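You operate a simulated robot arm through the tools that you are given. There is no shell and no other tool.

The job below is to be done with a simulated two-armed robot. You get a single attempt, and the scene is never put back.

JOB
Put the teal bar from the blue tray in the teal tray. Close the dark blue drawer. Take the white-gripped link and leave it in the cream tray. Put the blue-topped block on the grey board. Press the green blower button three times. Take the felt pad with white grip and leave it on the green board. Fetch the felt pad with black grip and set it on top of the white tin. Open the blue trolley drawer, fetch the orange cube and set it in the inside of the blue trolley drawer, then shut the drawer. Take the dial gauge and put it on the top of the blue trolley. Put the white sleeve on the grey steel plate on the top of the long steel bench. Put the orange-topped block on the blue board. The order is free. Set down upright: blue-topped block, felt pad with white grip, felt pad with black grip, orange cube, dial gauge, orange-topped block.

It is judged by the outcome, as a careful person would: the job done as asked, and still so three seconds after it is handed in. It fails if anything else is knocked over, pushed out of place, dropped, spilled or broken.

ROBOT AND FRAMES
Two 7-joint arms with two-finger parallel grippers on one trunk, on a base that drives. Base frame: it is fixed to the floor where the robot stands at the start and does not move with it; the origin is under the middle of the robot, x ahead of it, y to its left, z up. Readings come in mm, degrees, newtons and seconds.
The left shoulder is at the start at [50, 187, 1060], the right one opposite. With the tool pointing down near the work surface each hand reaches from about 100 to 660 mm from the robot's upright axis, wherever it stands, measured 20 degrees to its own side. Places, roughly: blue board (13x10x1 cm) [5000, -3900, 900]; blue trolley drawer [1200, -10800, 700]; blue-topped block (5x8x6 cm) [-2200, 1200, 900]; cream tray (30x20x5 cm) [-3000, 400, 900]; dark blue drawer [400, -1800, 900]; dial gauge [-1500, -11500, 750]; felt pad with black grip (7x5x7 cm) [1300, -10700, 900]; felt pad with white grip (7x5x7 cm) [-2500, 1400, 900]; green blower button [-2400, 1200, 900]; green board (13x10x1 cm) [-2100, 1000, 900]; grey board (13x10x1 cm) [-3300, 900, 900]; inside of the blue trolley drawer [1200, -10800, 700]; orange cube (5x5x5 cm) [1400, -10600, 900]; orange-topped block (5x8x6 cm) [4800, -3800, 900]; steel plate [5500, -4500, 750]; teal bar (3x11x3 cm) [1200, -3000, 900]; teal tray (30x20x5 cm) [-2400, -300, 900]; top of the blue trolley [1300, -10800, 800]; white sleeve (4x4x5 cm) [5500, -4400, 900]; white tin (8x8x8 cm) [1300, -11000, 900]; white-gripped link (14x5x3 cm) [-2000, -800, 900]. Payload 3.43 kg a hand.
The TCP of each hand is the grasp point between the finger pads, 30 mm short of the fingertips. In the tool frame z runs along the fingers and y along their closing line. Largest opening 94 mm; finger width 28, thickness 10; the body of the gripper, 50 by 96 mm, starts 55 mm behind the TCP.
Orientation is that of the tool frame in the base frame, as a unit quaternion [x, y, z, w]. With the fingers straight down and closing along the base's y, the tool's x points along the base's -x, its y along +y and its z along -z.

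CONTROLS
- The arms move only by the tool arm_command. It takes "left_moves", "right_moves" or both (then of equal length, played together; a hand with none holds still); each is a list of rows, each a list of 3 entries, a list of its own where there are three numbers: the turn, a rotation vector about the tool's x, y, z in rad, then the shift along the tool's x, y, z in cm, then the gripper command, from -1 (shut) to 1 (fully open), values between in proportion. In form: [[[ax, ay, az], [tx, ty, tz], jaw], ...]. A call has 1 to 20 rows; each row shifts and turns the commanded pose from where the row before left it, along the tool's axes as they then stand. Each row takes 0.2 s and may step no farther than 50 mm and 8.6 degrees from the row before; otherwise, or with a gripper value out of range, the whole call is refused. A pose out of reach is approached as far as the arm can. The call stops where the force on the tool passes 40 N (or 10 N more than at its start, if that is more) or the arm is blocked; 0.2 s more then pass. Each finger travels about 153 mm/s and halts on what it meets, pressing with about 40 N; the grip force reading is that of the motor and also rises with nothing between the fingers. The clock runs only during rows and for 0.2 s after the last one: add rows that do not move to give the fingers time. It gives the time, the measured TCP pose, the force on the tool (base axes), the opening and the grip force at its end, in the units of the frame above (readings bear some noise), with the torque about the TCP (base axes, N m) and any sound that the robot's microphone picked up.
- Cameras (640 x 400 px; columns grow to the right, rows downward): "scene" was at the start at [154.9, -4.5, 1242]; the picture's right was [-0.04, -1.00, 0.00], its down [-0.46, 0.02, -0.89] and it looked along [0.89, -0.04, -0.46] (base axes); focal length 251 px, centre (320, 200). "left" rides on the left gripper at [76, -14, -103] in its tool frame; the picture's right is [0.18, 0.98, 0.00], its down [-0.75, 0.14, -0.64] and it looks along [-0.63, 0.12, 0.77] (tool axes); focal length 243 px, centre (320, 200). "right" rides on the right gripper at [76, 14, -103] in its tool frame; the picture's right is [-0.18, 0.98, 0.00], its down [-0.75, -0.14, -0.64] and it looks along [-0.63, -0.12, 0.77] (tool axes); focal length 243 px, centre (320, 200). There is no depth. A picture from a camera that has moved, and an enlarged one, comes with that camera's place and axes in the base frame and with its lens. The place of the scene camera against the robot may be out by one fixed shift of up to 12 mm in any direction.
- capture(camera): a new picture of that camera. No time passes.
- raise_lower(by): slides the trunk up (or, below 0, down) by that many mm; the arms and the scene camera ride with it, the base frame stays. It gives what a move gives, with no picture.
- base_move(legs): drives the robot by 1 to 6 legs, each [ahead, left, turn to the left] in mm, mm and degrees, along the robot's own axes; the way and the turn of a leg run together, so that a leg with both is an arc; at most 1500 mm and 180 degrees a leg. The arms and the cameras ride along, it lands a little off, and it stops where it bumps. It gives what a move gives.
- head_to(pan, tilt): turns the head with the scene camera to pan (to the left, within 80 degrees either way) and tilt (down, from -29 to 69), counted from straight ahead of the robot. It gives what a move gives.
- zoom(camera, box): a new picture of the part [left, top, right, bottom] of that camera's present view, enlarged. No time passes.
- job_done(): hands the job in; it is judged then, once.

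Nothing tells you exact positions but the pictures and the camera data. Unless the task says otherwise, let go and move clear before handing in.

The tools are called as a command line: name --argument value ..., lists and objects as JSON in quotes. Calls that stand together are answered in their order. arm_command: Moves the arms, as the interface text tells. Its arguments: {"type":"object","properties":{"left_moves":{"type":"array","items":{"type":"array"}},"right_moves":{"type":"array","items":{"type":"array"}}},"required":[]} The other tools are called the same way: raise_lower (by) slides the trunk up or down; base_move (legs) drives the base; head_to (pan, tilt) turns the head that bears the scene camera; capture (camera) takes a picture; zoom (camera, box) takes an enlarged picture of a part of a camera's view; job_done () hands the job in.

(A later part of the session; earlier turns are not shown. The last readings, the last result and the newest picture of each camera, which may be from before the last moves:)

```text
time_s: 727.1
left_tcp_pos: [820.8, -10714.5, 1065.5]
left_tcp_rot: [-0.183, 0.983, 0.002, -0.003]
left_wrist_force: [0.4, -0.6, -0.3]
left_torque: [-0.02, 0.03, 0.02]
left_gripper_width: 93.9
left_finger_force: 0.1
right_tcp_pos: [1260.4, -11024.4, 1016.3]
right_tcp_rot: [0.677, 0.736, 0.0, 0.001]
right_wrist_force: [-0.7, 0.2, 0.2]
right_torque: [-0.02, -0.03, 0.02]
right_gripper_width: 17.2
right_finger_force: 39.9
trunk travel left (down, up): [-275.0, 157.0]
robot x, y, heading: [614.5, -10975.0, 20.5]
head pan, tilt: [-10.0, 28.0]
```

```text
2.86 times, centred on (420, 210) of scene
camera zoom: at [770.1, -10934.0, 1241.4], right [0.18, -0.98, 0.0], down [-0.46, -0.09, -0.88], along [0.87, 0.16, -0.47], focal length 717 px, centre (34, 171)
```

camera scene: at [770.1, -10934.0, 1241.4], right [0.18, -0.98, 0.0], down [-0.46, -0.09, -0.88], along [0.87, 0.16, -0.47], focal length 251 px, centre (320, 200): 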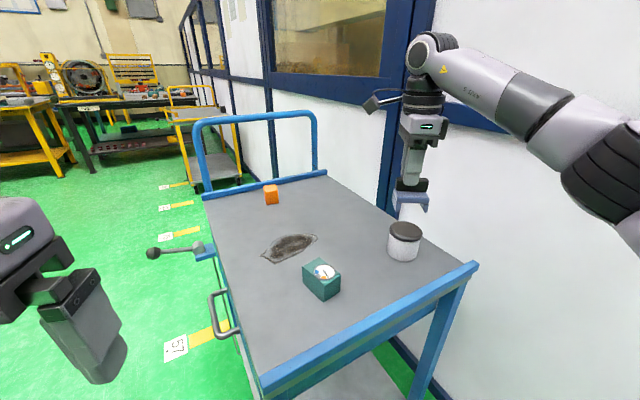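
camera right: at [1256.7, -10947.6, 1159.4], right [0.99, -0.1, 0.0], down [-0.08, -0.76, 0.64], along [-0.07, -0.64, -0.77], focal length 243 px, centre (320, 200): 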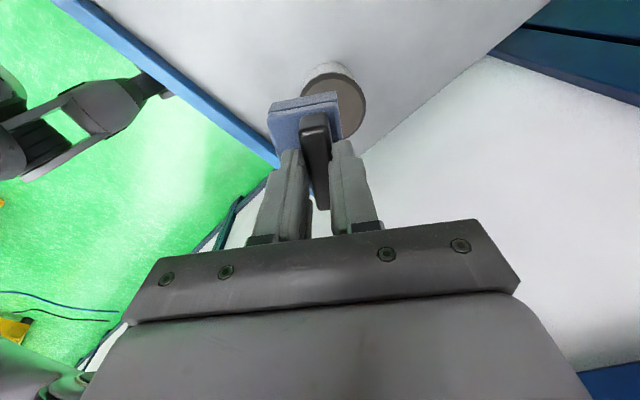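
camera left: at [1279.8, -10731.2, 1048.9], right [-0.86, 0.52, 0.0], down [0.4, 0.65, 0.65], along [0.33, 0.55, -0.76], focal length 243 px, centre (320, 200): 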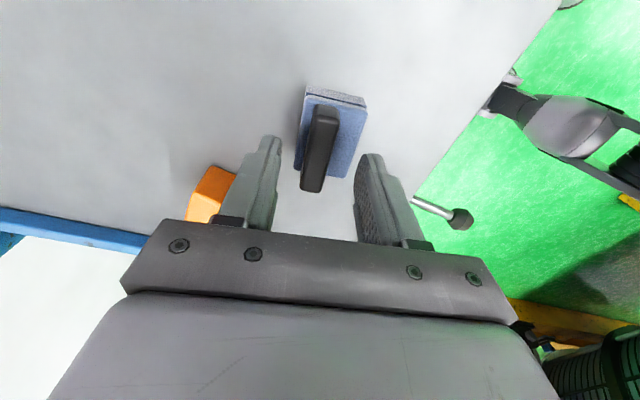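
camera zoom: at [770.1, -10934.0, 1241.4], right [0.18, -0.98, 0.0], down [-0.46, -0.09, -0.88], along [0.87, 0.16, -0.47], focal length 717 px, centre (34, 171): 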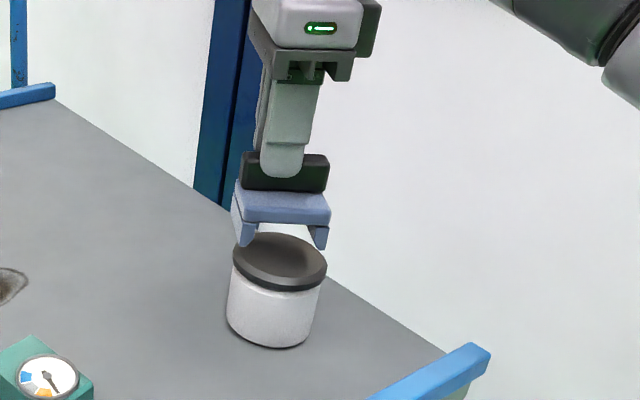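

arm_command --right_moves '[[[0, 0, 0], [-0.3, -0.4, 0], -1], [[0, 0, 0], [0, 0, 0.6], -1], [[0, 0, 0], [0, 0, 0], -1]]'

zoom --camera "scene" --box '[360, 140, 480, 280]'

zoom --camera "right" --box '[250, 50, 410, 230]'

```text
time_s: 728.0
left_tcp_pos: [822.8, -10716.4, 1063.2]
left_tcp_rot: [-0.183, 0.983, 0.002, -0.002]
left_wrist_force: [0.5, 0.2, -0.3]
left_torque: [-0.03, -0.04, 0.0]
left_gripper_width: 93.8
left_finger_force: 0.1
right_tcp_pos: [1256.3, -11027.1, 1008.8]
right_tcp_rot: [0.678, 0.735, 0.0, 0.001]
right_wrist_force: [-0.5, -0.8, -1.5]
right_torque: [0.0, 0.04, 0.01]
right_gripper_width: 16.8
right_finger_force: 39.7
trunk travel left (down, up): [-275.0, 157.0]
robot x, y, heading: [619.6, -10965.8, 20.3]
head pan, tilt: [-10.0, 28.0]
```

```text
2.86 times, centred on (420, 210) of scene
camera zoom: at [770.1, -10934.0, 1241.4], right [0.18, -0.98, 0.0], down [-0.46, -0.09, -0.88], along [0.87, 0.16, -0.47], focal length 717 px, centre (34, 171)
```

zoom: 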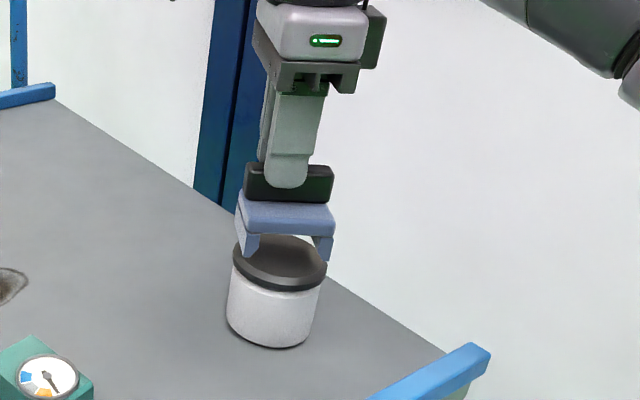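

```text
2.22 times, centred on (330, 140) of right
camera zoom: at [1263.9, -10950.4, 1111.4], right [0.99, -0.1, 0.0], down [-0.08, -0.76, 0.64], along [-0.07, -0.64, -0.77], focal length 539 px, centre (298, 333)
```

zoom: 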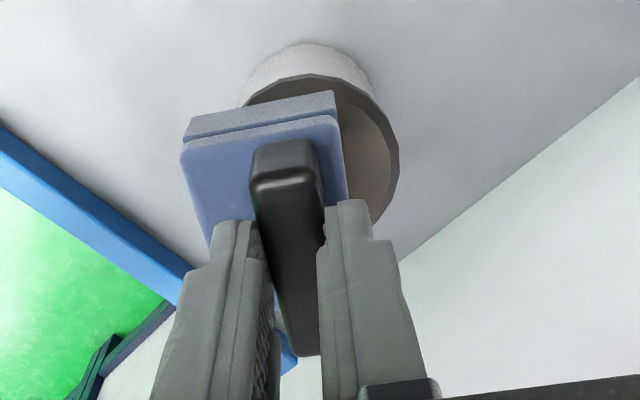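

arm_command --right_moves '[[[0, 0, 0], [0.2, -0.15, 0.3], -1], [[0, 0, 0], [0, 0, 0], -1]]'

arm_command --right_moves '[[[0, 0, 0], [0, 0, 0.25], -1], [[0, 0, 0], [0, 0, 0], -1]]'

arm_command --right_moves '[[[0, 0, 0], [0, 0, 0.2], -1], [[0, 0, 0], [0, 0, 0], -1]]'

zoom --camera "scene" --box '[360, 140, 480, 280]'

```text
time_s: 728.5
left_tcp_pos: [821.3, -10715.4, 1063.9]
left_tcp_rot: [-0.182, 0.983, 0.002, -0.002]
left_wrist_force: [0.0, 0.4, -0.2]
left_torque: [-0.05, 0.03, 0.0]
left_gripper_width: 94.0
left_finger_force: 0.0
right_tcp_pos: [1254.0, -11025.2, 1006.3]
right_tcp_rot: [0.678, 0.735, 0.0, 0.001]
right_wrist_force: [0.4, -0.4, -1.5]
right_torque: [-0.01, 0.01, -0.04]
right_gripper_width: 16.8
right_finger_force: 40.3
trunk travel left (down, up): [-275.0, 157.0]
robot x, y, heading: [623.6, -10972.6, 20.5]
head pan, tilt: [-10.0, 28.0]
```

```text
time_s: 729.1
left_tcp_pos: [821.4, -10715.3, 1064.5]
left_tcp_rot: [-0.181, 0.983, 0.001, -0.003]
left_wrist_force: [-0.1, 0.1, 0.3]
left_torque: [0.01, 0.02, -0.01]
left_gripper_width: 94.1
left_finger_force: 0.0
right_tcp_pos: [1255.5, -11024.2, 1004.5]
right_tcp_rot: [0.678, 0.735, -0.001, 0.001]
right_wrist_force: [-0.5, 0.7, -1.0]
right_torque: [0.01, 0.04, -0.02]
right_gripper_width: 17.0
right_finger_force: 39.3
trunk travel left (down, up): [-275.0, 157.0]
robot x, y, heading: [621.1, -10968.7, 20.4]
head pan, tilt: [-10.0, 28.0]
```

```text
time_s: 729.8
left_tcp_pos: [821.5, -10716.5, 1063.5]
left_tcp_rot: [-0.182, 0.983, 0.002, -0.003]
left_wrist_force: [-0.6, -0.6, -0.5]
left_torque: [-0.02, 0.01, 0.01]
left_gripper_width: 94.1
left_finger_force: 0.0
right_tcp_pos: [1254.8, -11024.0, 1002.2]
right_tcp_rot: [0.678, 0.735, 0.0, 0.0]
right_wrist_force: [0.4, 0.4, -1.2]
right_torque: [0.0, 0.01, 0.03]
right_gripper_width: 16.9
right_finger_force: 40.3
trunk travel left (down, up): [-275.0, 157.0]
robot x, y, heading: [620.1, -10968.2, 20.3]
head pan, tilt: [-10.0, 28.0]
```

```text
2.86 times, centred on (420, 210) of scene
camera zoom: at [770.1, -10934.0, 1241.4], right [0.18, -0.98, 0.0], down [-0.46, -0.09, -0.88], along [0.87, 0.16, -0.47], focal length 717 px, centre (34, 171)
```

zoom: 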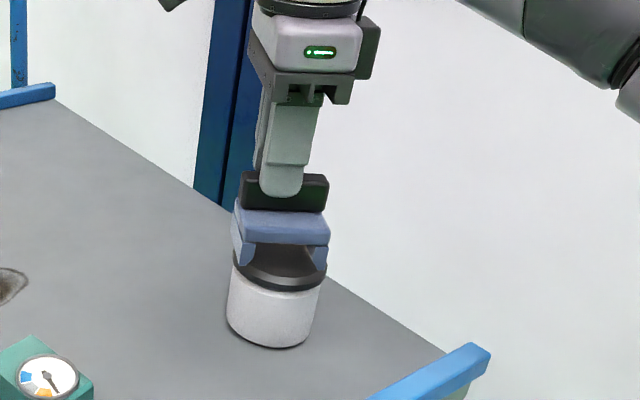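

arm_command --right_moves '[[[0, 0, 0], [0, 0, 0.3], -1], [[0, 0, 0], [0, 0, 0], -1]]'

arm_command --right_moves '[[[0, 0, 0], [0, 0, 0.25], -1], [[0, 0, 0], [0, 0, 0], -1]]'

zoom --camera "scene" --box '[360, 140, 480, 280]'

```text
time_s: 730.4
left_tcp_pos: [822.9, -10714.7, 1065.3]
left_tcp_rot: [-0.182, 0.983, 0.001, -0.003]
left_wrist_force: [-0.3, 0.0, 0.4]
left_torque: [-0.04, -0.02, 0.04]
left_gripper_width: 94.0
left_finger_force: 0.0
right_tcp_pos: [1254.0, -11025.0, 999.3]
right_tcp_rot: [0.678, 0.735, 0.0, 0.002]
right_wrist_force: [0.7, -0.4, -1.1]
right_torque: [0.03, -0.02, -0.02]
right_gripper_width: 17.1
right_finger_force: 40.1
trunk travel left (down, up): [-275.0, 157.0]
robot x, y, heading: [619.3, -10968.2, 20.6]
head pan, tilt: [-10.0, 28.0]
```

```text
time_s: 731.0
left_tcp_pos: [821.4, -10715.5, 1064.2]
left_tcp_rot: [-0.182, 0.983, 0.001, -0.003]
left_wrist_force: [-0.1, -0.5, 0.1]
left_torque: [-0.01, 0.01, 0.0]
left_gripper_width: 93.6
left_finger_force: 0.1
right_tcp_pos: [1254.7, -11025.0, 998.3]
right_tcp_rot: [0.678, 0.735, 0.0, 0.001]
right_wrist_force: [-0.2, 0.2, -0.4]
right_torque: [-0.01, -0.03, -0.02]
right_gripper_width: 17.0
right_finger_force: 40.1
trunk travel left (down, up): [-275.0, 157.0]
robot x, y, heading: [619.3, -10968.9, 20.3]
head pan, tilt: [-10.0, 28.0]
```

```text
2.86 times, centred on (420, 210) of scene
camera zoom: at [770.1, -10934.0, 1241.4], right [0.18, -0.98, 0.0], down [-0.46, -0.09, -0.88], along [0.87, 0.16, -0.47], focal length 717 px, centre (34, 171)
```

zoom: 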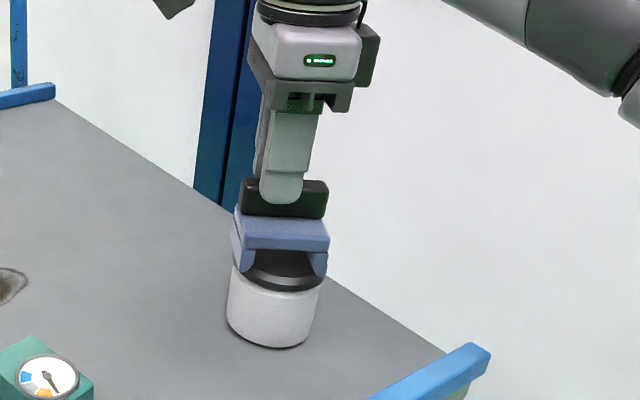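

arm_command --right_moves '[[[0, 0, 0], [0, 0, 0.2], -1], [[0, 0, 0], [0, 0, 0], -1]]'

arm_command --right_moves '[[[0, 0, 0], [0, 0, 0.2], -1], [[0, 0, 0], [0, 0, 0], -1]]'

arm_command --right_moves '[[[0, 0, 0], [0, 0, 0.2], -1], [[0, 0, 0], [0, 0, 0], -1]]'

zoom --camera "scene" --box '[360, 140, 480, 280]'

```text
time_s: 731.5
left_tcp_pos: [823.0, -10716.1, 1063.7]
left_tcp_rot: [-0.182, 0.983, 0.0, -0.003]
left_wrist_force: [-0.6, 0.3, 0.5]
left_torque: [0.0, 0.01, -0.01]
left_gripper_width: 94.1
left_finger_force: 0.0
right_tcp_pos: [1254.6, -11025.6, 994.9]
right_tcp_rot: [0.678, 0.735, -0.001, 0.001]
right_wrist_force: [0.1, -0.1, -1.7]
right_torque: [0.01, 0.0, -0.01]
right_gripper_width: 17.0
right_finger_force: 39.8
trunk travel left (down, up): [-275.0, 157.0]
robot x, y, heading: [617.9, -10972.3, 20.3]
head pan, tilt: [-10.0, 28.0]
```

```text
time_s: 732.1
left_tcp_pos: [822.0, -10715.7, 1063.6]
left_tcp_rot: [-0.183, 0.983, 0.002, -0.003]
left_wrist_force: [0.2, 0.7, -0.5]
left_torque: [0.02, 0.02, -0.01]
left_gripper_width: 93.9
left_finger_force: 0.0
right_tcp_pos: [1254.8, -11024.8, 993.0]
right_tcp_rot: [0.677, 0.736, 0.0, 0.0]
right_wrist_force: [0.7, -0.4, -0.5]
right_torque: [0.01, -0.02, 0.02]
right_gripper_width: 16.8
right_finger_force: 40.2
trunk travel left (down, up): [-275.0, 157.0]
robot x, y, heading: [626.4, -10970.8, 20.5]
head pan, tilt: [-10.0, 28.0]
```

```text
time_s: 732.8
left_tcp_pos: [821.0, -10716.0, 1065.0]
left_tcp_rot: [-0.182, 0.983, 0.002, -0.002]
left_wrist_force: [-0.2, -0.4, 0.0]
left_torque: [-0.01, 0.02, 0.0]
left_gripper_width: 93.8
left_finger_force: 0.2
right_tcp_pos: [1252.8, -11024.4, 991.5]
right_tcp_rot: [0.677, 0.736, 0.001, 0.001]
right_wrist_force: [0.3, 0.0, 3.7]
right_torque: [0.05, 0.04, 0.03]
right_gripper_width: 17.0
right_finger_force: 40.0
trunk travel left (down, up): [-275.0, 157.0]
robot x, y, heading: [617.5, -10971.6, 20.3]
head pan, tilt: [-10.0, 28.0]
```

```text
2.86 times, centred on (420, 210) of scene
camera zoom: at [769.7, -10934.0, 1241.5], right [0.18, -0.98, 0.0], down [-0.46, -0.09, -0.88], along [0.87, 0.16, -0.47], focal length 717 px, centre (34, 171)
```

zoom: 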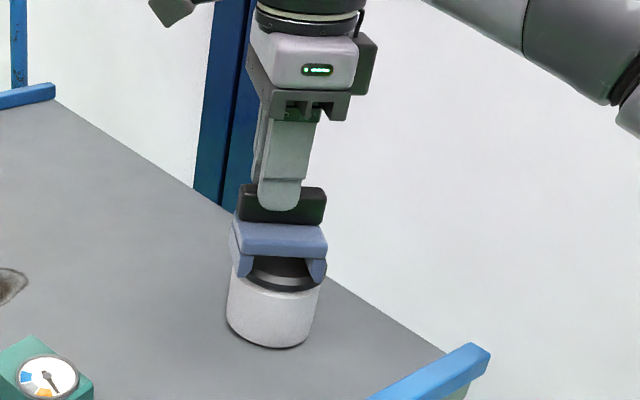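

zoom --camera "right" --box '[250, 50, 410, 230]'

zoom --camera "scene" --box '[380, 190, 440, 260]'

```text
2.22 times, centred on (330, 140) of right
camera zoom: at [1261.9, -10948.2, 1093.6], right [0.99, -0.1, 0.0], down [-0.08, -0.76, 0.64], along [-0.07, -0.64, -0.77], focal length 539 px, centre (298, 333)
```

zoom: 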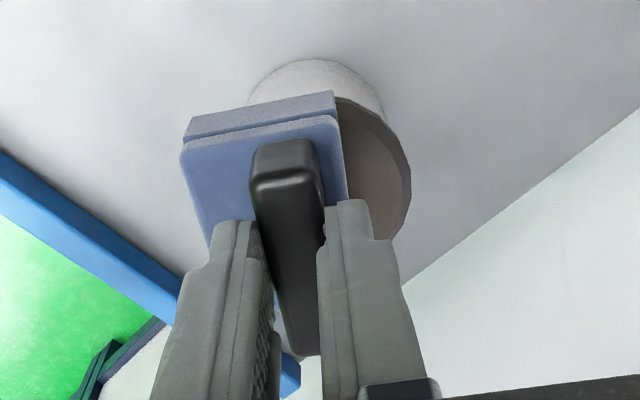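

```text
5.71 times, centred on (410, 225) of scene
camera zoom: at [769.7, -10934.0, 1241.5], right [0.18, -0.98, 0.0], down [-0.46, -0.09, -0.88], along [0.87, 0.16, -0.47], focal length 1433 px, centre (-194, 57)
```

zoom: 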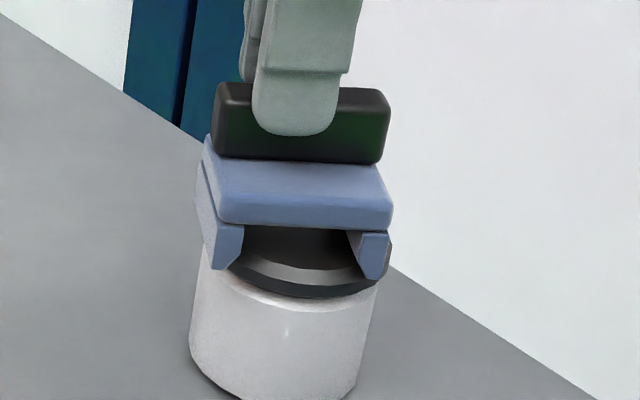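

The pad is sitting on the lid about 5 mm towards me. I'll lift a hair, shift it, and set it down again.

arm_command --right_moves '[[[0, 0, 0], [0, 0, -0.4], -1], [[0, 0, 0], [0, 0.5, 0], -1], [[0, 0, 0], [0, 0, 0], -1]]'

arm_command --right_moves '[[[0, 0, 0], [0, 0, 0.3], -1], [[0, 0, 0], [0, 0, 0], -1]]'

arm_command --right_moves '[[[0, 0, 0], [0, 0, 0.2], -1], [[0, 0, 0], [0, 0, 0], -1]]'

zoom --camera "right" --box '[250, 50, 410, 230]'

zoom --camera "scene" --box '[380, 190, 440, 260]'

```text
time_s: 733.5
left_tcp_pos: [821.8, -10715.8, 1064.5]
left_tcp_rot: [-0.182, 0.983, 0.002, -0.002]
left_wrist_force: [0.0, 0.3, -0.2]
left_torque: [-0.04, -0.03, 0.05]
left_gripper_width: 94.0
left_finger_force: 0.0
right_tcp_pos: [1259.4, -11022.2, 996.8]
right_tcp_rot: [0.678, 0.735, 0.0, 0.001]
right_wrist_force: [0.5, -0.3, -1.5]
right_torque: [0.0, -0.02, -0.01]
right_gripper_width: 16.9
right_finger_force: 40.4
trunk travel left (down, up): [-275.0, 157.0]
robot x, y, heading: [619.7, -10970.4, 20.3]
head pan, tilt: [-10.0, 28.0]
```

```text
time_s: 734.1
left_tcp_pos: [821.9, -10715.9, 1064.8]
left_tcp_rot: [-0.183, 0.983, 0.001, -0.003]
left_wrist_force: [-0.3, 1.0, -0.6]
left_torque: [0.0, 0.0, 0.0]
left_gripper_width: 93.9
left_finger_force: 0.0
right_tcp_pos: [1259.3, -11022.5, 992.6]
right_tcp_rot: [0.677, 0.736, 0.0, 0.001]
right_wrist_force: [0.7, 0.0, -1.2]
right_torque: [0.02, -0.05, -0.01]
right_gripper_width: 17.1
right_finger_force: 40.0
trunk travel left (down, up): [-275.0, 157.0]
robot x, y, heading: [618.2, -10969.5, 20.4]
head pan, tilt: [-10.0, 28.0]
```

```text
time_s: 734.8
left_tcp_pos: [821.7, -10715.6, 1064.2]
left_tcp_rot: [-0.182, 0.983, 0.001, -0.002]
left_wrist_force: [0.7, -0.1, 0.3]
left_torque: [-0.02, -0.03, -0.02]
left_gripper_width: 94.0
left_finger_force: 0.1
right_tcp_pos: [1259.2, -11024.4, 991.7]
right_tcp_rot: [0.678, 0.736, 0.001, 0.0]
right_wrist_force: [0.1, 0.0, 3.5]
right_torque: [0.04, -0.03, 0.0]
right_gripper_width: 17.1
right_finger_force: 39.9
trunk travel left (down, up): [-275.0, 157.0]
robot x, y, heading: [620.5, -10971.4, 20.3]
head pan, tilt: [-10.0, 28.0]
```

```text
2.22 times, centred on (330, 140) of right
camera zoom: at [1265.9, -10947.6, 1093.7], right [0.99, -0.1, 0.0], down [-0.08, -0.76, 0.64], along [-0.06, -0.64, -0.77], focal length 539 px, centre (298, 333)
```

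zoom: 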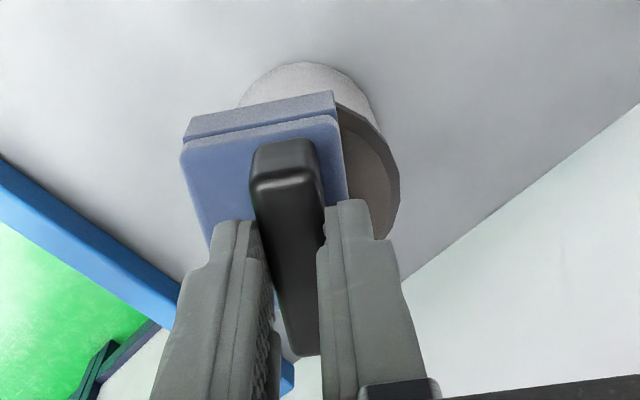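

```text
5.71 times, centred on (410, 225) of scene
camera zoom: at [769.7, -10933.9, 1241.5], right [0.18, -0.98, 0.0], down [-0.46, -0.09, -0.88], along [0.87, 0.16, -0.47], focal length 1433 px, centre (-194, 57)
```

zoom: 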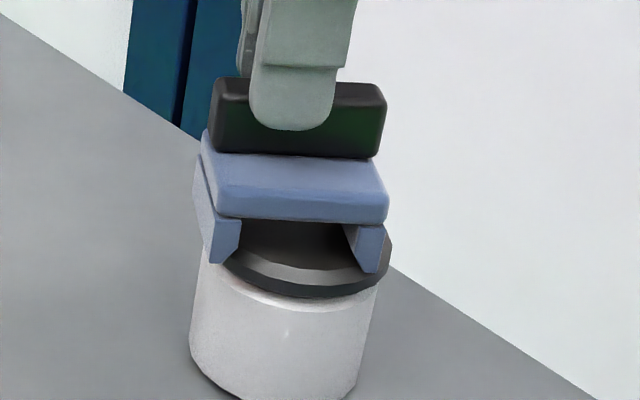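

Centred now. I'll release and lift carefully.

arm_command --right_moves '[[[0, 0, 0], [0, 0, 0], -0.6], [[0, 0, 0], [0, 0, 0], -0.3], [[0, 0, 0], [0, 0, 0], 0], [[0, 0, 0], [0, 0, -0.5], 0], [[0, 0, 0], [0, 0, -1.5], 0], [[0, 0, 0], [0, 0, -2], 0], [[0, 0, 0], [0, 0, -2], 0], [[0, 0, 0], [0, 0, -2], 0], [[0, 0, 0], [0, 0, 0], 0]]'

capture --camera "scene"

zoom --camera "scene" --box '[380, 190, 440, 260]'

```text
time_s: 736.8
left_tcp_pos: [823.6, -10716.2, 1064.0]
left_tcp_rot: [-0.183, 0.983, 0.001, -0.003]
left_wrist_force: [-0.1, 0.7, -0.4]
left_torque: [0.01, -0.03, 0.0]
left_gripper_width: 94.0
left_finger_force: 0.1
right_tcp_pos: [1259.9, -11023.8, 1070.7]
right_tcp_rot: [0.677, 0.736, -0.001, 0.001]
right_wrist_force: [0.2, -0.4, 0.7]
right_torque: [0.03, 0.02, 0.0]
right_gripper_width: 46.9
right_finger_force: 0.1
trunk travel left (down, up): [-275.0, 157.0]
robot x, y, heading: [620.5, -10968.0, 20.3]
head pan, tilt: [-10.0, 28.0]
```

```text
taken
camera scene: at [770.0, -10934.0, 1241.4], right [0.18, -0.98, 0.0], down [-0.46, -0.09, -0.88], along [0.87, 0.16, -0.47], focal length 251 px, centre (320, 200)
```

scene: 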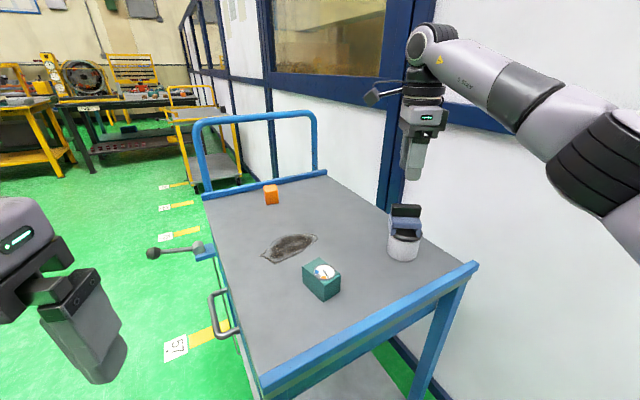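

```text
5.71 times, centred on (410, 225) of scene
camera zoom: at [770.0, -10934.0, 1241.4], right [0.18, -0.98, 0.0], down [-0.46, -0.09, -0.88], along [0.87, 0.16, -0.47], focal length 1433 px, centre (-194, 57)
```

zoom: 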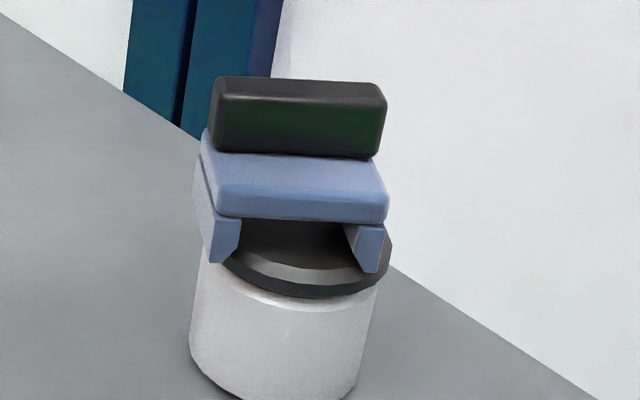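

The black-gripped pad is standing on the white tin. Now I'll raise and fold the right hand back to neutral and return to the front of the trolley.

arm_command --right_moves '[[[0, 0, 0], [0, 0, -2], 0], [[0, 0, 0], [0, -1, -2], 0.5], [[0, 0, 0], [0, -3, 0], 1], [[0, 0, 0], [0, -4, 0], 1], [[0, 0, 0], [0, -4, 0], 1], [[0, 0, 0], [0, -4, 0], 1], [[0, 0, 0], [0, 0, 0], 1]]'

base_move --legs '[[-250, 0, 0]]'

arm_command --right_moves '[[[0, 0, -0.1425], [0, 0, 0], 1], [[0, 0, -0.1425], [0, 0, 0], 1], [[0, 0, -0.1425], [0, 0, 0], 1], [[0, 0, -0.1425], [0, 0, 0], 1], [[0, 0, -0.1425], [0, 0, 0], 1], [[0, 0, -0.1425], [0, 0, 0], 1], [[0, 0, -0.1425], [0, 0, 0], 1], [[0, 0, -0.1425], [0, 0, 0], 1], [[0, 0, -0.1425], [0, 0, 0], 1], [[0, 0, -0.1425], [0, 0, 0], 1], [[0, 0, -0.1425], [0, 0, 0], 1], [[0, 0, -0.1425], [0, 0, 0], 1], [[0, 0, -0.1425], [0, 0, 0], 1], [[0, 0, 0], [0, 0, 0], 1]]'

capture --camera "scene"

```text
time_s: 738.4
left_tcp_pos: [822.0, -10714.3, 1063.9]
left_tcp_rot: [-0.182, 0.983, 0.001, -0.003]
left_wrist_force: [0.2, -0.7, 0.2]
left_torque: [-0.04, 0.01, 0.01]
left_gripper_width: 94.0
left_finger_force: 0.0
right_tcp_pos: [1100.0, -11032.9, 1110.0]
right_tcp_rot: [0.678, 0.735, 0.0, 0.0]
right_wrist_force: [0.6, -0.2, -0.5]
right_torque: [-0.02, 0.01, -0.04]
right_gripper_width: 94.0
right_finger_force: 0.1
trunk travel left (down, up): [-275.0, 157.0]
robot x, y, heading: [621.0, -10967.8, 20.4]
head pan, tilt: [-10.0, 28.0]
```

```text
time_s: 740.2
left_tcp_pos: [586.4, -10803.8, 1064.1]
left_tcp_rot: [-0.182, 0.983, 0.002, -0.002]
left_wrist_force: [0.4, 0.6, 0.2]
left_torque: [0.0, -0.01, -0.03]
left_gripper_width: 94.0
left_finger_force: 0.1
right_tcp_pos: [865.0, -11120.2, 1109.3]
right_tcp_rot: [0.677, 0.736, 0.0, 0.001]
right_wrist_force: [-0.7, 0.7, 1.1]
right_torque: [-0.04, -0.04, 0.01]
right_gripper_width: 94.4
right_finger_force: 0.1
trunk travel left (down, up): [-275.0, 157.0]
robot x, y, heading: [384.3, -11055.9, 20.4]
head pan, tilt: [-10.0, 28.0]
```

```text
time_s: 743.2
left_tcp_pos: [587.0, -10803.7, 1063.9]
left_tcp_rot: [-0.183, 0.983, 0.001, -0.003]
left_wrist_force: [-0.1, 0.1, -0.3]
left_torque: [0.03, 0.01, 0.02]
left_gripper_width: 93.9
left_finger_force: 0.1
right_tcp_pos: [865.3, -11120.3, 1109.6]
right_tcp_rot: [-0.181, 0.983, -0.001, 0.0]
right_wrist_force: [0.3, 0.7, 0.0]
right_torque: [-0.05, -0.02, -0.03]
right_gripper_width: 94.1
right_finger_force: 0.1
trunk travel left (down, up): [-275.0, 157.0]
robot x, y, heading: [387.6, -11054.5, 20.4]
head pan, tilt: [-10.0, 28.0]
```

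```text
taken
camera scene: at [534.6, -11021.7, 1241.4], right [0.18, -0.98, 0.0], down [-0.46, -0.09, -0.88], along [0.87, 0.16, -0.47], focal length 251 px, centre (320, 200)
```

scene: 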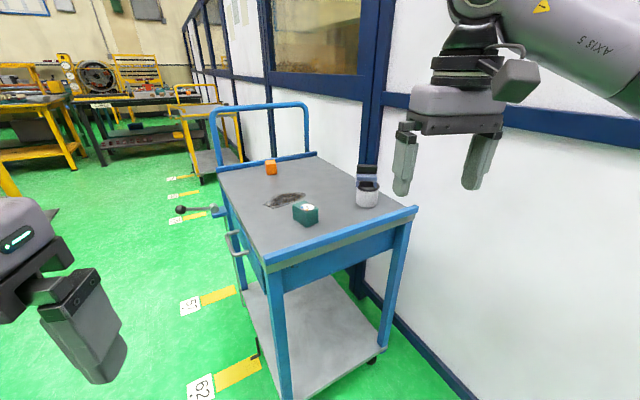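

base_move --legs '[[0, 510, 0], [210, 0, 0], [0, 0, -72]]'

head_to --pan 0 --tilt 25

capture --camera "scene"

```text
time_s: 752.5
left_tcp_pos: [708.4, -10613.2, 1064.7]
left_tcp_rot: [0.424, 0.906, 0.003, -0.001]
left_wrist_force: [0.1, 0.5, -0.4]
left_torque: [-0.01, 0.0, -0.01]
left_gripper_width: 94.0
left_finger_force: 0.0
right_tcp_pos: [497.1, -10979.0, 1108.4]
right_tcp_rot: [0.425, 0.905, -0.001, 0.0]
right_wrist_force: [-0.4, -0.2, 0.6]
right_torque: [0.03, -0.03, 0.01]
right_gripper_width: 93.9
right_finger_force: 0.0
trunk travel left (down, up): [-275.0, 157.0]
robot x, y, heading: [404.9, -10503.1, -50.6]
head pan, tilt: [-10.0, 28.0]
```

```text
time_s: 753.2
left_tcp_pos: [707.5, -10612.8, 1064.5]
left_tcp_rot: [0.424, 0.906, 0.003, -0.002]
left_wrist_force: [0.4, -0.3, 0.2]
left_torque: [0.01, -0.04, -0.02]
left_gripper_width: 93.9
left_finger_force: 0.2
right_tcp_pos: [498.0, -10979.8, 1109.0]
right_tcp_rot: [0.425, 0.905, -0.001, 0.0]
right_wrist_force: [0.0, -0.7, 0.1]
right_torque: [-0.01, 0.04, -0.01]
right_gripper_width: 94.0
right_finger_force: 0.1
trunk travel left (down, up): [-275.0, 157.0]
robot x, y, heading: [399.6, -10501.7, -50.4]
head pan, tilt: [0.0, 25.0]
```

```text
taken
camera scene: at [502.0, -10621.7, 1246.2], right [-0.77, -0.63, 0.0], down [-0.27, 0.33, -0.91], along [0.57, -0.7, -0.42], focal length 251 px, centre (320, 200)
```

scene: 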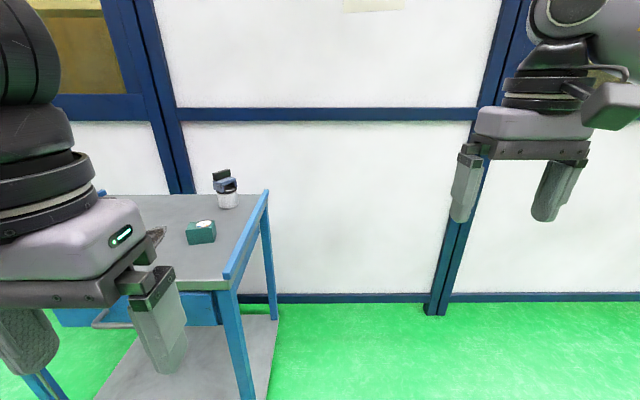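

base_move --legs '[[0, 430, 0]]'

capture --camera "scene"

```text
time_s: 757.6
left_tcp_pos: [1044.2, -10334.5, 1064.6]
left_tcp_rot: [0.422, 0.906, 0.003, -0.002]
left_wrist_force: [0.2, 0.0, 0.5]
left_torque: [0.02, -0.02, 0.0]
left_gripper_width: 93.9
left_finger_force: 0.1
right_tcp_pos: [836.4, -10701.5, 1109.3]
right_tcp_rot: [0.423, 0.906, -0.001, 0.0]
right_wrist_force: [0.6, 0.8, -0.4]
right_torque: [-0.03, 0.01, 0.0]
right_gripper_width: 94.3
right_finger_force: 0.0
trunk travel left (down, up): [-275.0, 157.0]
robot x, y, heading: [737.5, -10225.3, -50.4]
head pan, tilt: [0.0, 25.0]
```

```text
taken
camera scene: at [839.2, -10343.9, 1246.2], right [-0.77, -0.64, 0.0], down [-0.27, 0.33, -0.91], along [0.58, -0.7, -0.42], focal length 251 px, centre (320, 200)
```

scene: 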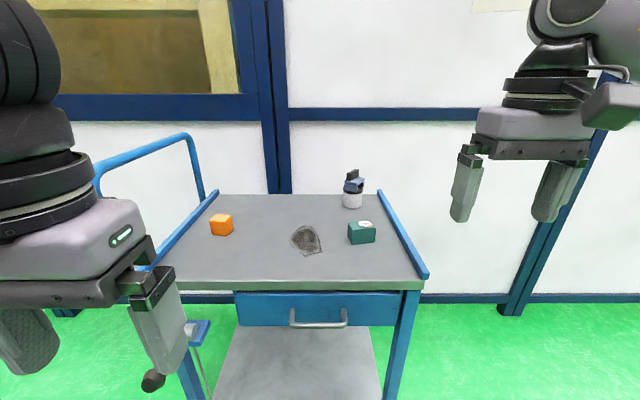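

base_move --legs '[[125, -20, 0], [0, 0, -16]]'

head_to --pan 25 --tilt 28

capture --camera "scene"

capture --camera "left"

```text
time_s: 759.7
left_tcp_pos: [1064.4, -10520.2, 1064.3]
left_tcp_rot: [0.543, 0.84, 0.002, 0.0]
left_wrist_force: [0.5, -0.5, 1.0]
left_torque: [0.01, -0.04, 0.01]
left_gripper_width: 93.9
left_finger_force: 0.0
right_tcp_pos: [764.2, -10816.2, 1109.0]
right_tcp_rot: [0.544, 0.839, -0.001, -0.001]
right_wrist_force: [0.0, 0.1, 0.4]
right_torque: [0.0, 0.04, -0.01]
right_gripper_width: 94.0
right_finger_force: 0.1
trunk travel left (down, up): [-275.0, 157.0]
robot x, y, heading: [802.1, -10331.0, -66.4]
head pan, tilt: [0.0, 25.0]
```

```text
time_s: 760.6
left_tcp_pos: [1065.4, -10520.6, 1065.4]
left_tcp_rot: [0.543, 0.84, 0.003, -0.002]
left_wrist_force: [-0.3, 0.2, -0.2]
left_torque: [0.02, 0.03, 0.0]
left_gripper_width: 93.9
left_finger_force: 0.1
right_tcp_pos: [766.0, -10816.6, 1108.8]
right_tcp_rot: [0.544, 0.839, 0.0, -0.001]
right_wrist_force: [0.5, -0.3, -0.4]
right_torque: [0.01, -0.03, 0.03]
right_gripper_width: 93.7
right_finger_force: 0.0
trunk travel left (down, up): [-275.0, 157.0]
robot x, y, heading: [800.1, -10329.2, -66.8]
head pan, tilt: [25.0, 28.0]
```

```text
taken
camera scene: at [897.1, -10448.2, 1241.4], right [-0.66, -0.75, 0.0], down [-0.35, 0.31, -0.88], along [0.66, -0.58, -0.47], focal length 251 px, centre (320, 200)
```

scene: 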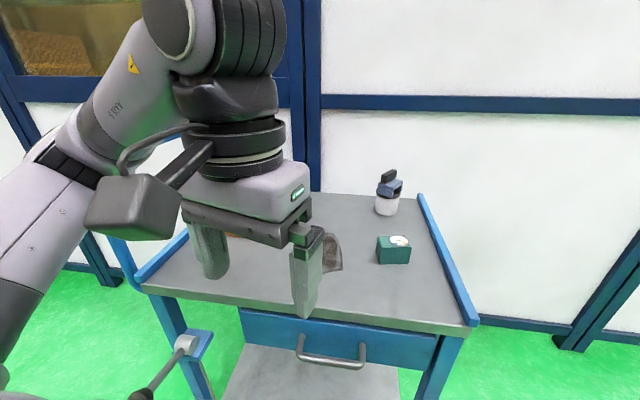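

```text
taken
camera left: at [1021.1, -10456.9, 1168.5], right [0.82, 0.57, 0.0], down [0.44, -0.63, 0.64], along [0.37, -0.52, -0.77], focal length 243 px, centre (320, 200)
```

left: 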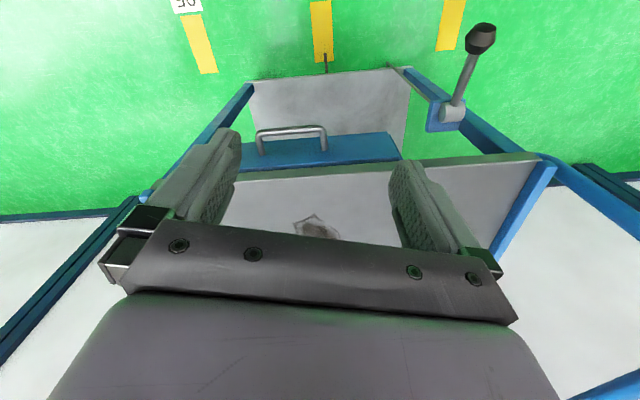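

arm_command --left_moves '[[[0, 0, 0], [-2.8, 3.0, 0], 1], [[0, 0, 0], [-2.8, 3.0, 0], 1], [[0, 0, 0], [-2.8, 3.0, 0], 1], [[0, 0, 0], [-2.8, 3.0, 0], 1], [[0, 0, 0], [-2.8, 3.0, 0], 1], [[0, 0, 0], [-2.8, 3.0, 0.5], 1], [[0, 0, 0], [-2.8, 3.0, 1], 1], [[0, 0, 0], [-2.8, 3.0, 1.5], 1], [[0, 0, 0], [0, 0, 0], 1]]'

capture --camera "left"

capture --camera "scene"

```text
time_s: 762.6
left_tcp_pos: [1377.3, -10624.8, 1032.6]
left_tcp_rot: [0.543, 0.84, 0.003, -0.001]
left_wrist_force: [-0.4, -0.1, 0.5]
left_torque: [0.0, 0.01, -0.02]
left_gripper_width: 93.8
left_finger_force: 0.0
right_tcp_pos: [765.2, -10816.6, 1108.0]
right_tcp_rot: [0.543, 0.839, 0.0, -0.001]
right_wrist_force: [-0.2, -0.3, -0.4]
right_torque: [0.03, -0.01, -0.01]
right_gripper_width: 94.1
right_finger_force: 0.0
trunk travel left (down, up): [-275.0, 157.0]
robot x, y, heading: [800.5, -10332.5, -66.3]
head pan, tilt: [25.0, 28.0]
```

```text
taken
camera left: at [1333.5, -10561.1, 1137.8], right [0.82, 0.57, 0.0], down [0.44, -0.63, 0.64], along [0.37, -0.52, -0.77], focal length 243 px, centre (320, 200)
```

left: 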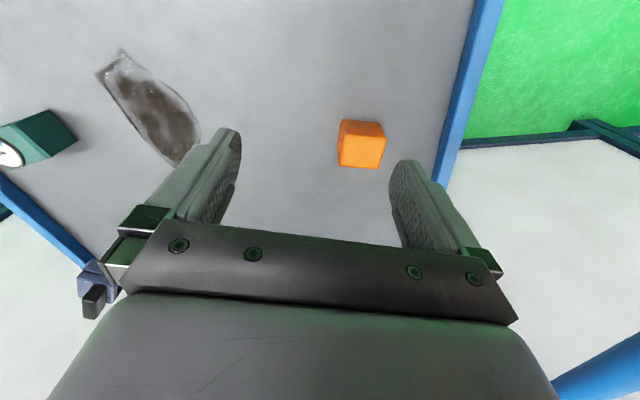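

```text
taken
camera scene: at [897.1, -10448.1, 1241.4], right [-0.66, -0.75, 0.0], down [-0.35, 0.31, -0.88], along [0.66, -0.58, -0.47], focal length 251 px, centre (320, 200)
```

scene: 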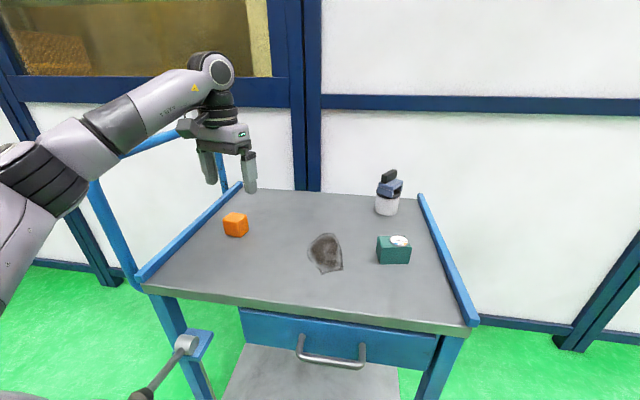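

arm_command --left_moves '[[[0, 0, 0], [-2, 2.8, 0.5], 1], [[0, 0, 0], [-2, 2.8, 1.5], 1], [[0, 0, 0], [0, 0, 2.5], 0.6], [[0, 0, 0], [0, 0, 0], 0.6]]'

zoom --camera "left" --box '[230, 50, 430, 200]'

zoom --camera "scene" --box '[160, 120, 320, 270]'

```text
time_s: 763.6
left_tcp_pos: [1423.3, -10633.9, 998.2]
left_tcp_rot: [0.542, 0.84, 0.002, -0.001]
left_wrist_force: [-0.2, -0.2, -0.2]
left_torque: [-0.03, 0.03, 0.02]
left_gripper_width: 75.4
left_finger_force: 0.1
left hand out of reach, approached as far as the arm can: row 2
right_tcp_pos: [765.0, -10816.9, 1108.9]
right_tcp_rot: [0.544, 0.839, -0.001, -0.001]
right_wrist_force: [0.0, 0.2, -0.3]
right_torque: [0.03, 0.03, 0.0]
right_gripper_width: 94.0
right_finger_force: 0.1
trunk travel left (down, up): [-275.0, 157.0]
robot x, y, heading: [798.5, -10333.1, -66.2]
head pan, tilt: [25.0, 28.0]
```

```text
2.67 times, centred on (330, 125) of left
camera zoom: at [1378.5, -10570.5, 1102.3], right [0.82, 0.57, 0.0], down [0.44, -0.63, 0.64], along [0.37, -0.52, -0.77], focal length 647 px, centre (293, 400)
```

zoom: 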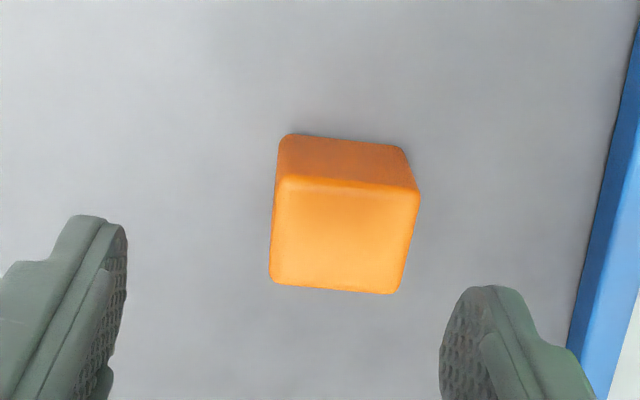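

```text
2.67 times, centred on (240, 195) of scene
camera zoom: at [897.1, -10448.2, 1241.4], right [-0.66, -0.75, 0.0], down [-0.35, 0.31, -0.88], along [0.66, -0.58, -0.47], focal length 669 px, centre (533, 213)
```

zoom: 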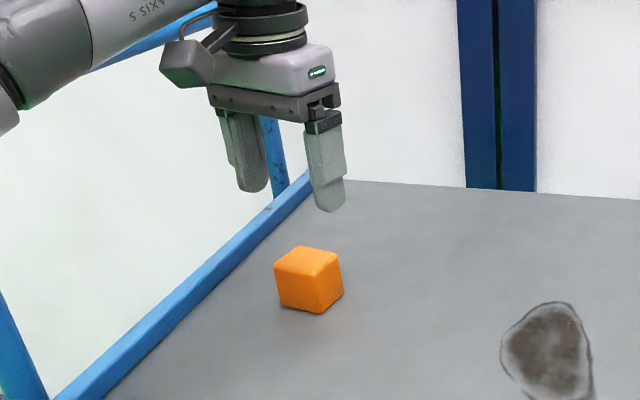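

arm_command --left_moves '[[[0, 0, 0], [0, 0, 2.5], 0.6], [[0, 0, 0], [0, 0, 2.5], 0.6], [[0, 0, 0], [0, 0, 0.8], 0.6], [[0, 0, -0.1], [-1.0, 1.1, 0], 0.6], [[0, 0, 0], [-1.1, 0.9, 0], 0.6], [[0, 0, 0], [0, 0, 0], 0.6]]'

capture --camera "left"

zoom --camera "scene" --box '[160, 120, 320, 270]'

```text
time_s: 765.0
left_tcp_pos: [1449.9, -10644.5, 942.2]
left_tcp_rot: [0.499, 0.866, 0.003, -0.001]
left_wrist_force: [-0.5, 0.3, 0.5]
left_torque: [-0.02, 0.02, -0.01]
left_gripper_width: 75.2
left_finger_force: 0.0
right_tcp_pos: [764.6, -10817.4, 1109.5]
right_tcp_rot: [0.544, 0.839, -0.001, 0.0]
right_wrist_force: [-0.6, 0.0, 0.3]
right_torque: [0.0, -0.03, -0.02]
right_gripper_width: 93.9
right_finger_force: 0.0
trunk travel left (down, up): [-275.0, 157.0]
robot x, y, heading: [796.6, -10335.3, -66.1]
head pan, tilt: [25.0, 28.0]
```

```text
taken
camera left: at [1399.6, -10585.3, 1045.7], right [0.76, 0.65, 0.0], down [0.5, -0.58, 0.64], along [0.42, -0.48, -0.77], focal length 243 px, centre (320, 200)
```

left: 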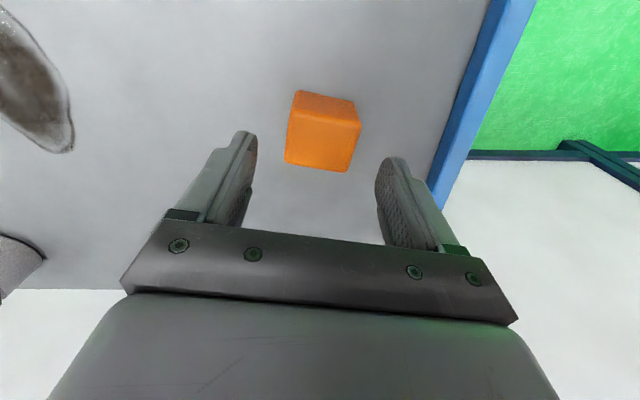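

```text
2.67 times, centred on (240, 195) of scene
camera zoom: at [897.1, -10448.2, 1241.4], right [-0.66, -0.75, 0.0], down [-0.35, 0.31, -0.88], along [0.66, -0.58, -0.47], focal length 669 px, centre (533, 213)
```

zoom: 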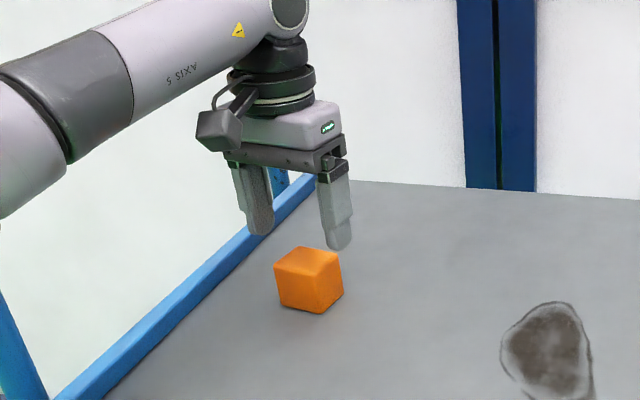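

arm_command --left_moves '[[[0, 0, 0], [0.4, 0.2, 1], 0.6], [[0, 0, 0], [0, 0, 2], 0.6], [[0, 0, 0], [0, 0, 1.8], 0.6], [[0, 0, 0], [0, 0, 0.8], 0.6], [[0, 0, 0], [0, 0, 0], 0.6]]'

capture --camera "left"

zoom --camera "scene" --box '[160, 120, 320, 270]'

```text
time_s: 766.2
left_tcp_pos: [1449.7, -10637.4, 884.0]
left_tcp_rot: [0.499, 0.866, 0.002, 0.0]
left_wrist_force: [0.8, -0.5, -0.4]
left_torque: [0.0, -0.02, 0.0]
left_gripper_width: 75.5
left_finger_force: 0.2
right_tcp_pos: [765.4, -10816.8, 1109.5]
right_tcp_rot: [0.544, 0.839, -0.001, -0.001]
right_wrist_force: [-0.1, 0.3, -0.5]
right_torque: [0.01, 0.03, 0.03]
right_gripper_width: 94.3
right_finger_force: 0.0
trunk travel left (down, up): [-275.0, 157.0]
robot x, y, heading: [802.7, -10336.8, -66.0]
head pan, tilt: [25.0, 28.0]
```

```text
taken
camera left: at [1399.2, -10579.3, 988.2], right [0.76, 0.65, 0.0], down [0.5, -0.58, 0.64], along [0.42, -0.48, -0.77], focal length 243 px, centre (320, 200)
```

left: 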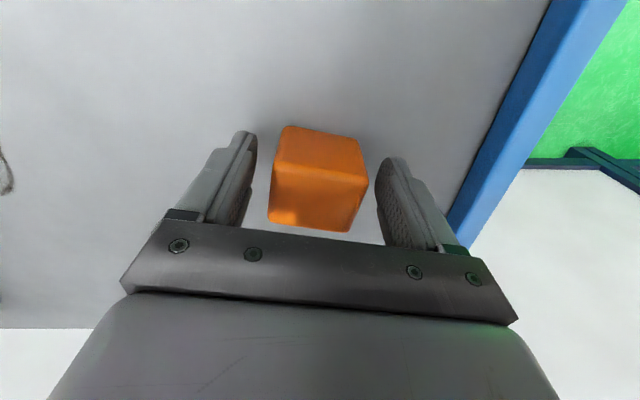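

```text
2.67 times, centred on (240, 195) of scene
camera zoom: at [897.1, -10448.2, 1241.4], right [-0.66, -0.75, 0.0], down [-0.35, 0.31, -0.88], along [0.66, -0.58, -0.47], focal length 669 px, centre (533, 213)
```

zoom: 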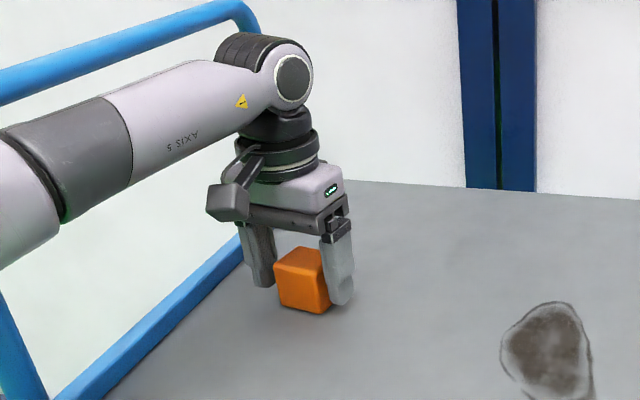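

arm_command --left_moves '[[[0, 0, 0], [0, 0, 0], 0.3], [[0, 0, 0], [0, 0, 0], 0], [[0, 0, 0], [0, 0, 0], -0.5], [[0, 0, 0], [0, 0, 0], -1], [[0, 0, 0], [0, 0, 0], -1]]'

arm_command --left_moves '[[[0, 0, 0], [0, 0, -0.3], -1], [[0, 0, 0], [0, 0, -0.5], -1], [[0, 0, 0], [0, 0, -0.8], -1], [[0, 0, 0], [0, 0, -1.2], -1], [[0, 0, 0], [0, 0, -1.5], -1], [[0, 0, 0], [0.5, 0, -1.5], -1], [[0, 0, 0], [1, -0.8, -1.5], -1], [[0, 0, 0], [1.5, -1, -1.5], -1], [[0, 0, 0], [1.5, -1.5, -1.5], -1], [[0, 0, 0], [0, 0, 0], -1]]'

capture --camera "left"

capture --camera "scene"

```text
time_s: 767.4
left_tcp_pos: [1448.8, -10637.6, 884.8]
left_tcp_rot: [0.499, 0.866, 0.003, -0.002]
left_wrist_force: [-0.1, -0.3, -0.1]
left_torque: [0.0, 0.04, 0.01]
left_gripper_width: 53.5
left_finger_force: 40.0
right_tcp_pos: [765.1, -10816.4, 1109.7]
right_tcp_rot: [0.544, 0.839, -0.001, 0.0]
right_wrist_force: [0.7, 0.2, -0.2]
right_torque: [-0.03, -0.03, 0.0]
right_gripper_width: 94.0
right_finger_force: 0.0
trunk travel left (down, up): [-275.0, 157.0]
robot x, y, heading: [801.7, -10334.5, -66.4]
head pan, tilt: [25.0, 28.0]
```

```text
time_s: 769.6
left_tcp_pos: [1400.4, -10615.3, 986.8]
left_tcp_rot: [0.499, 0.866, 0.002, -0.001]
left_wrist_force: [-0.3, -0.4, -0.9]
left_torque: [-0.04, -0.01, 0.0]
left_gripper_width: 53.7
left_finger_force: 39.6
right_tcp_pos: [764.7, -10816.5, 1108.7]
right_tcp_rot: [0.543, 0.84, 0.0, -0.001]
right_wrist_force: [-0.1, 0.3, 0.2]
right_torque: [0.0, -0.03, -0.01]
right_gripper_width: 94.1
right_finger_force: 0.1
trunk travel left (down, up): [-275.0, 157.0]
robot x, y, heading: [798.3, -10334.4, -66.2]
head pan, tilt: [25.0, 28.0]
```

```text
taken
camera left: at [1349.9, -10556.2, 1090.6], right [0.76, 0.65, 0.0], down [0.5, -0.58, 0.64], along [0.42, -0.48, -0.77], focal length 243 px, centre (320, 200)
```

left: 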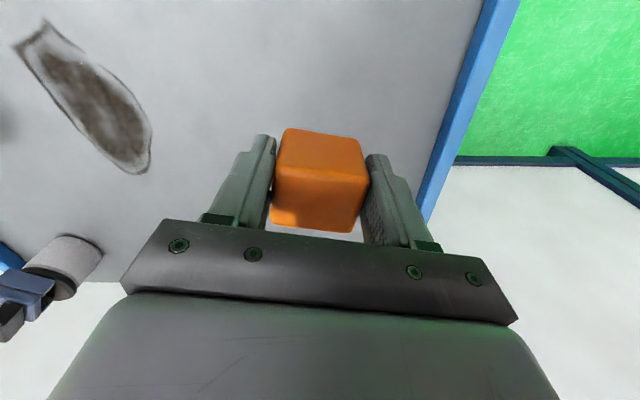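

```text
taken
camera scene: at [897.3, -10448.2, 1241.4], right [-0.66, -0.75, 0.0], down [-0.35, 0.31, -0.88], along [0.66, -0.58, -0.47], focal length 251 px, centre (320, 200)
```

scene: 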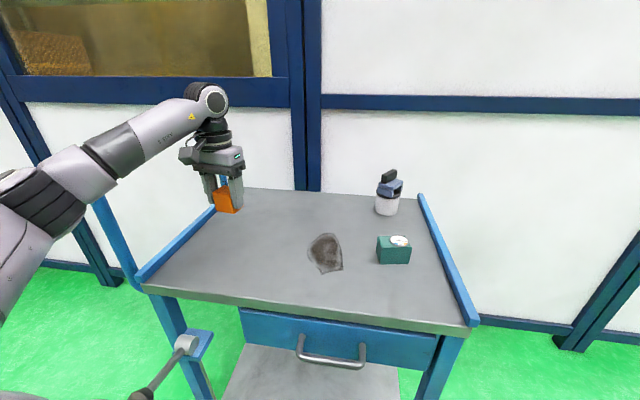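

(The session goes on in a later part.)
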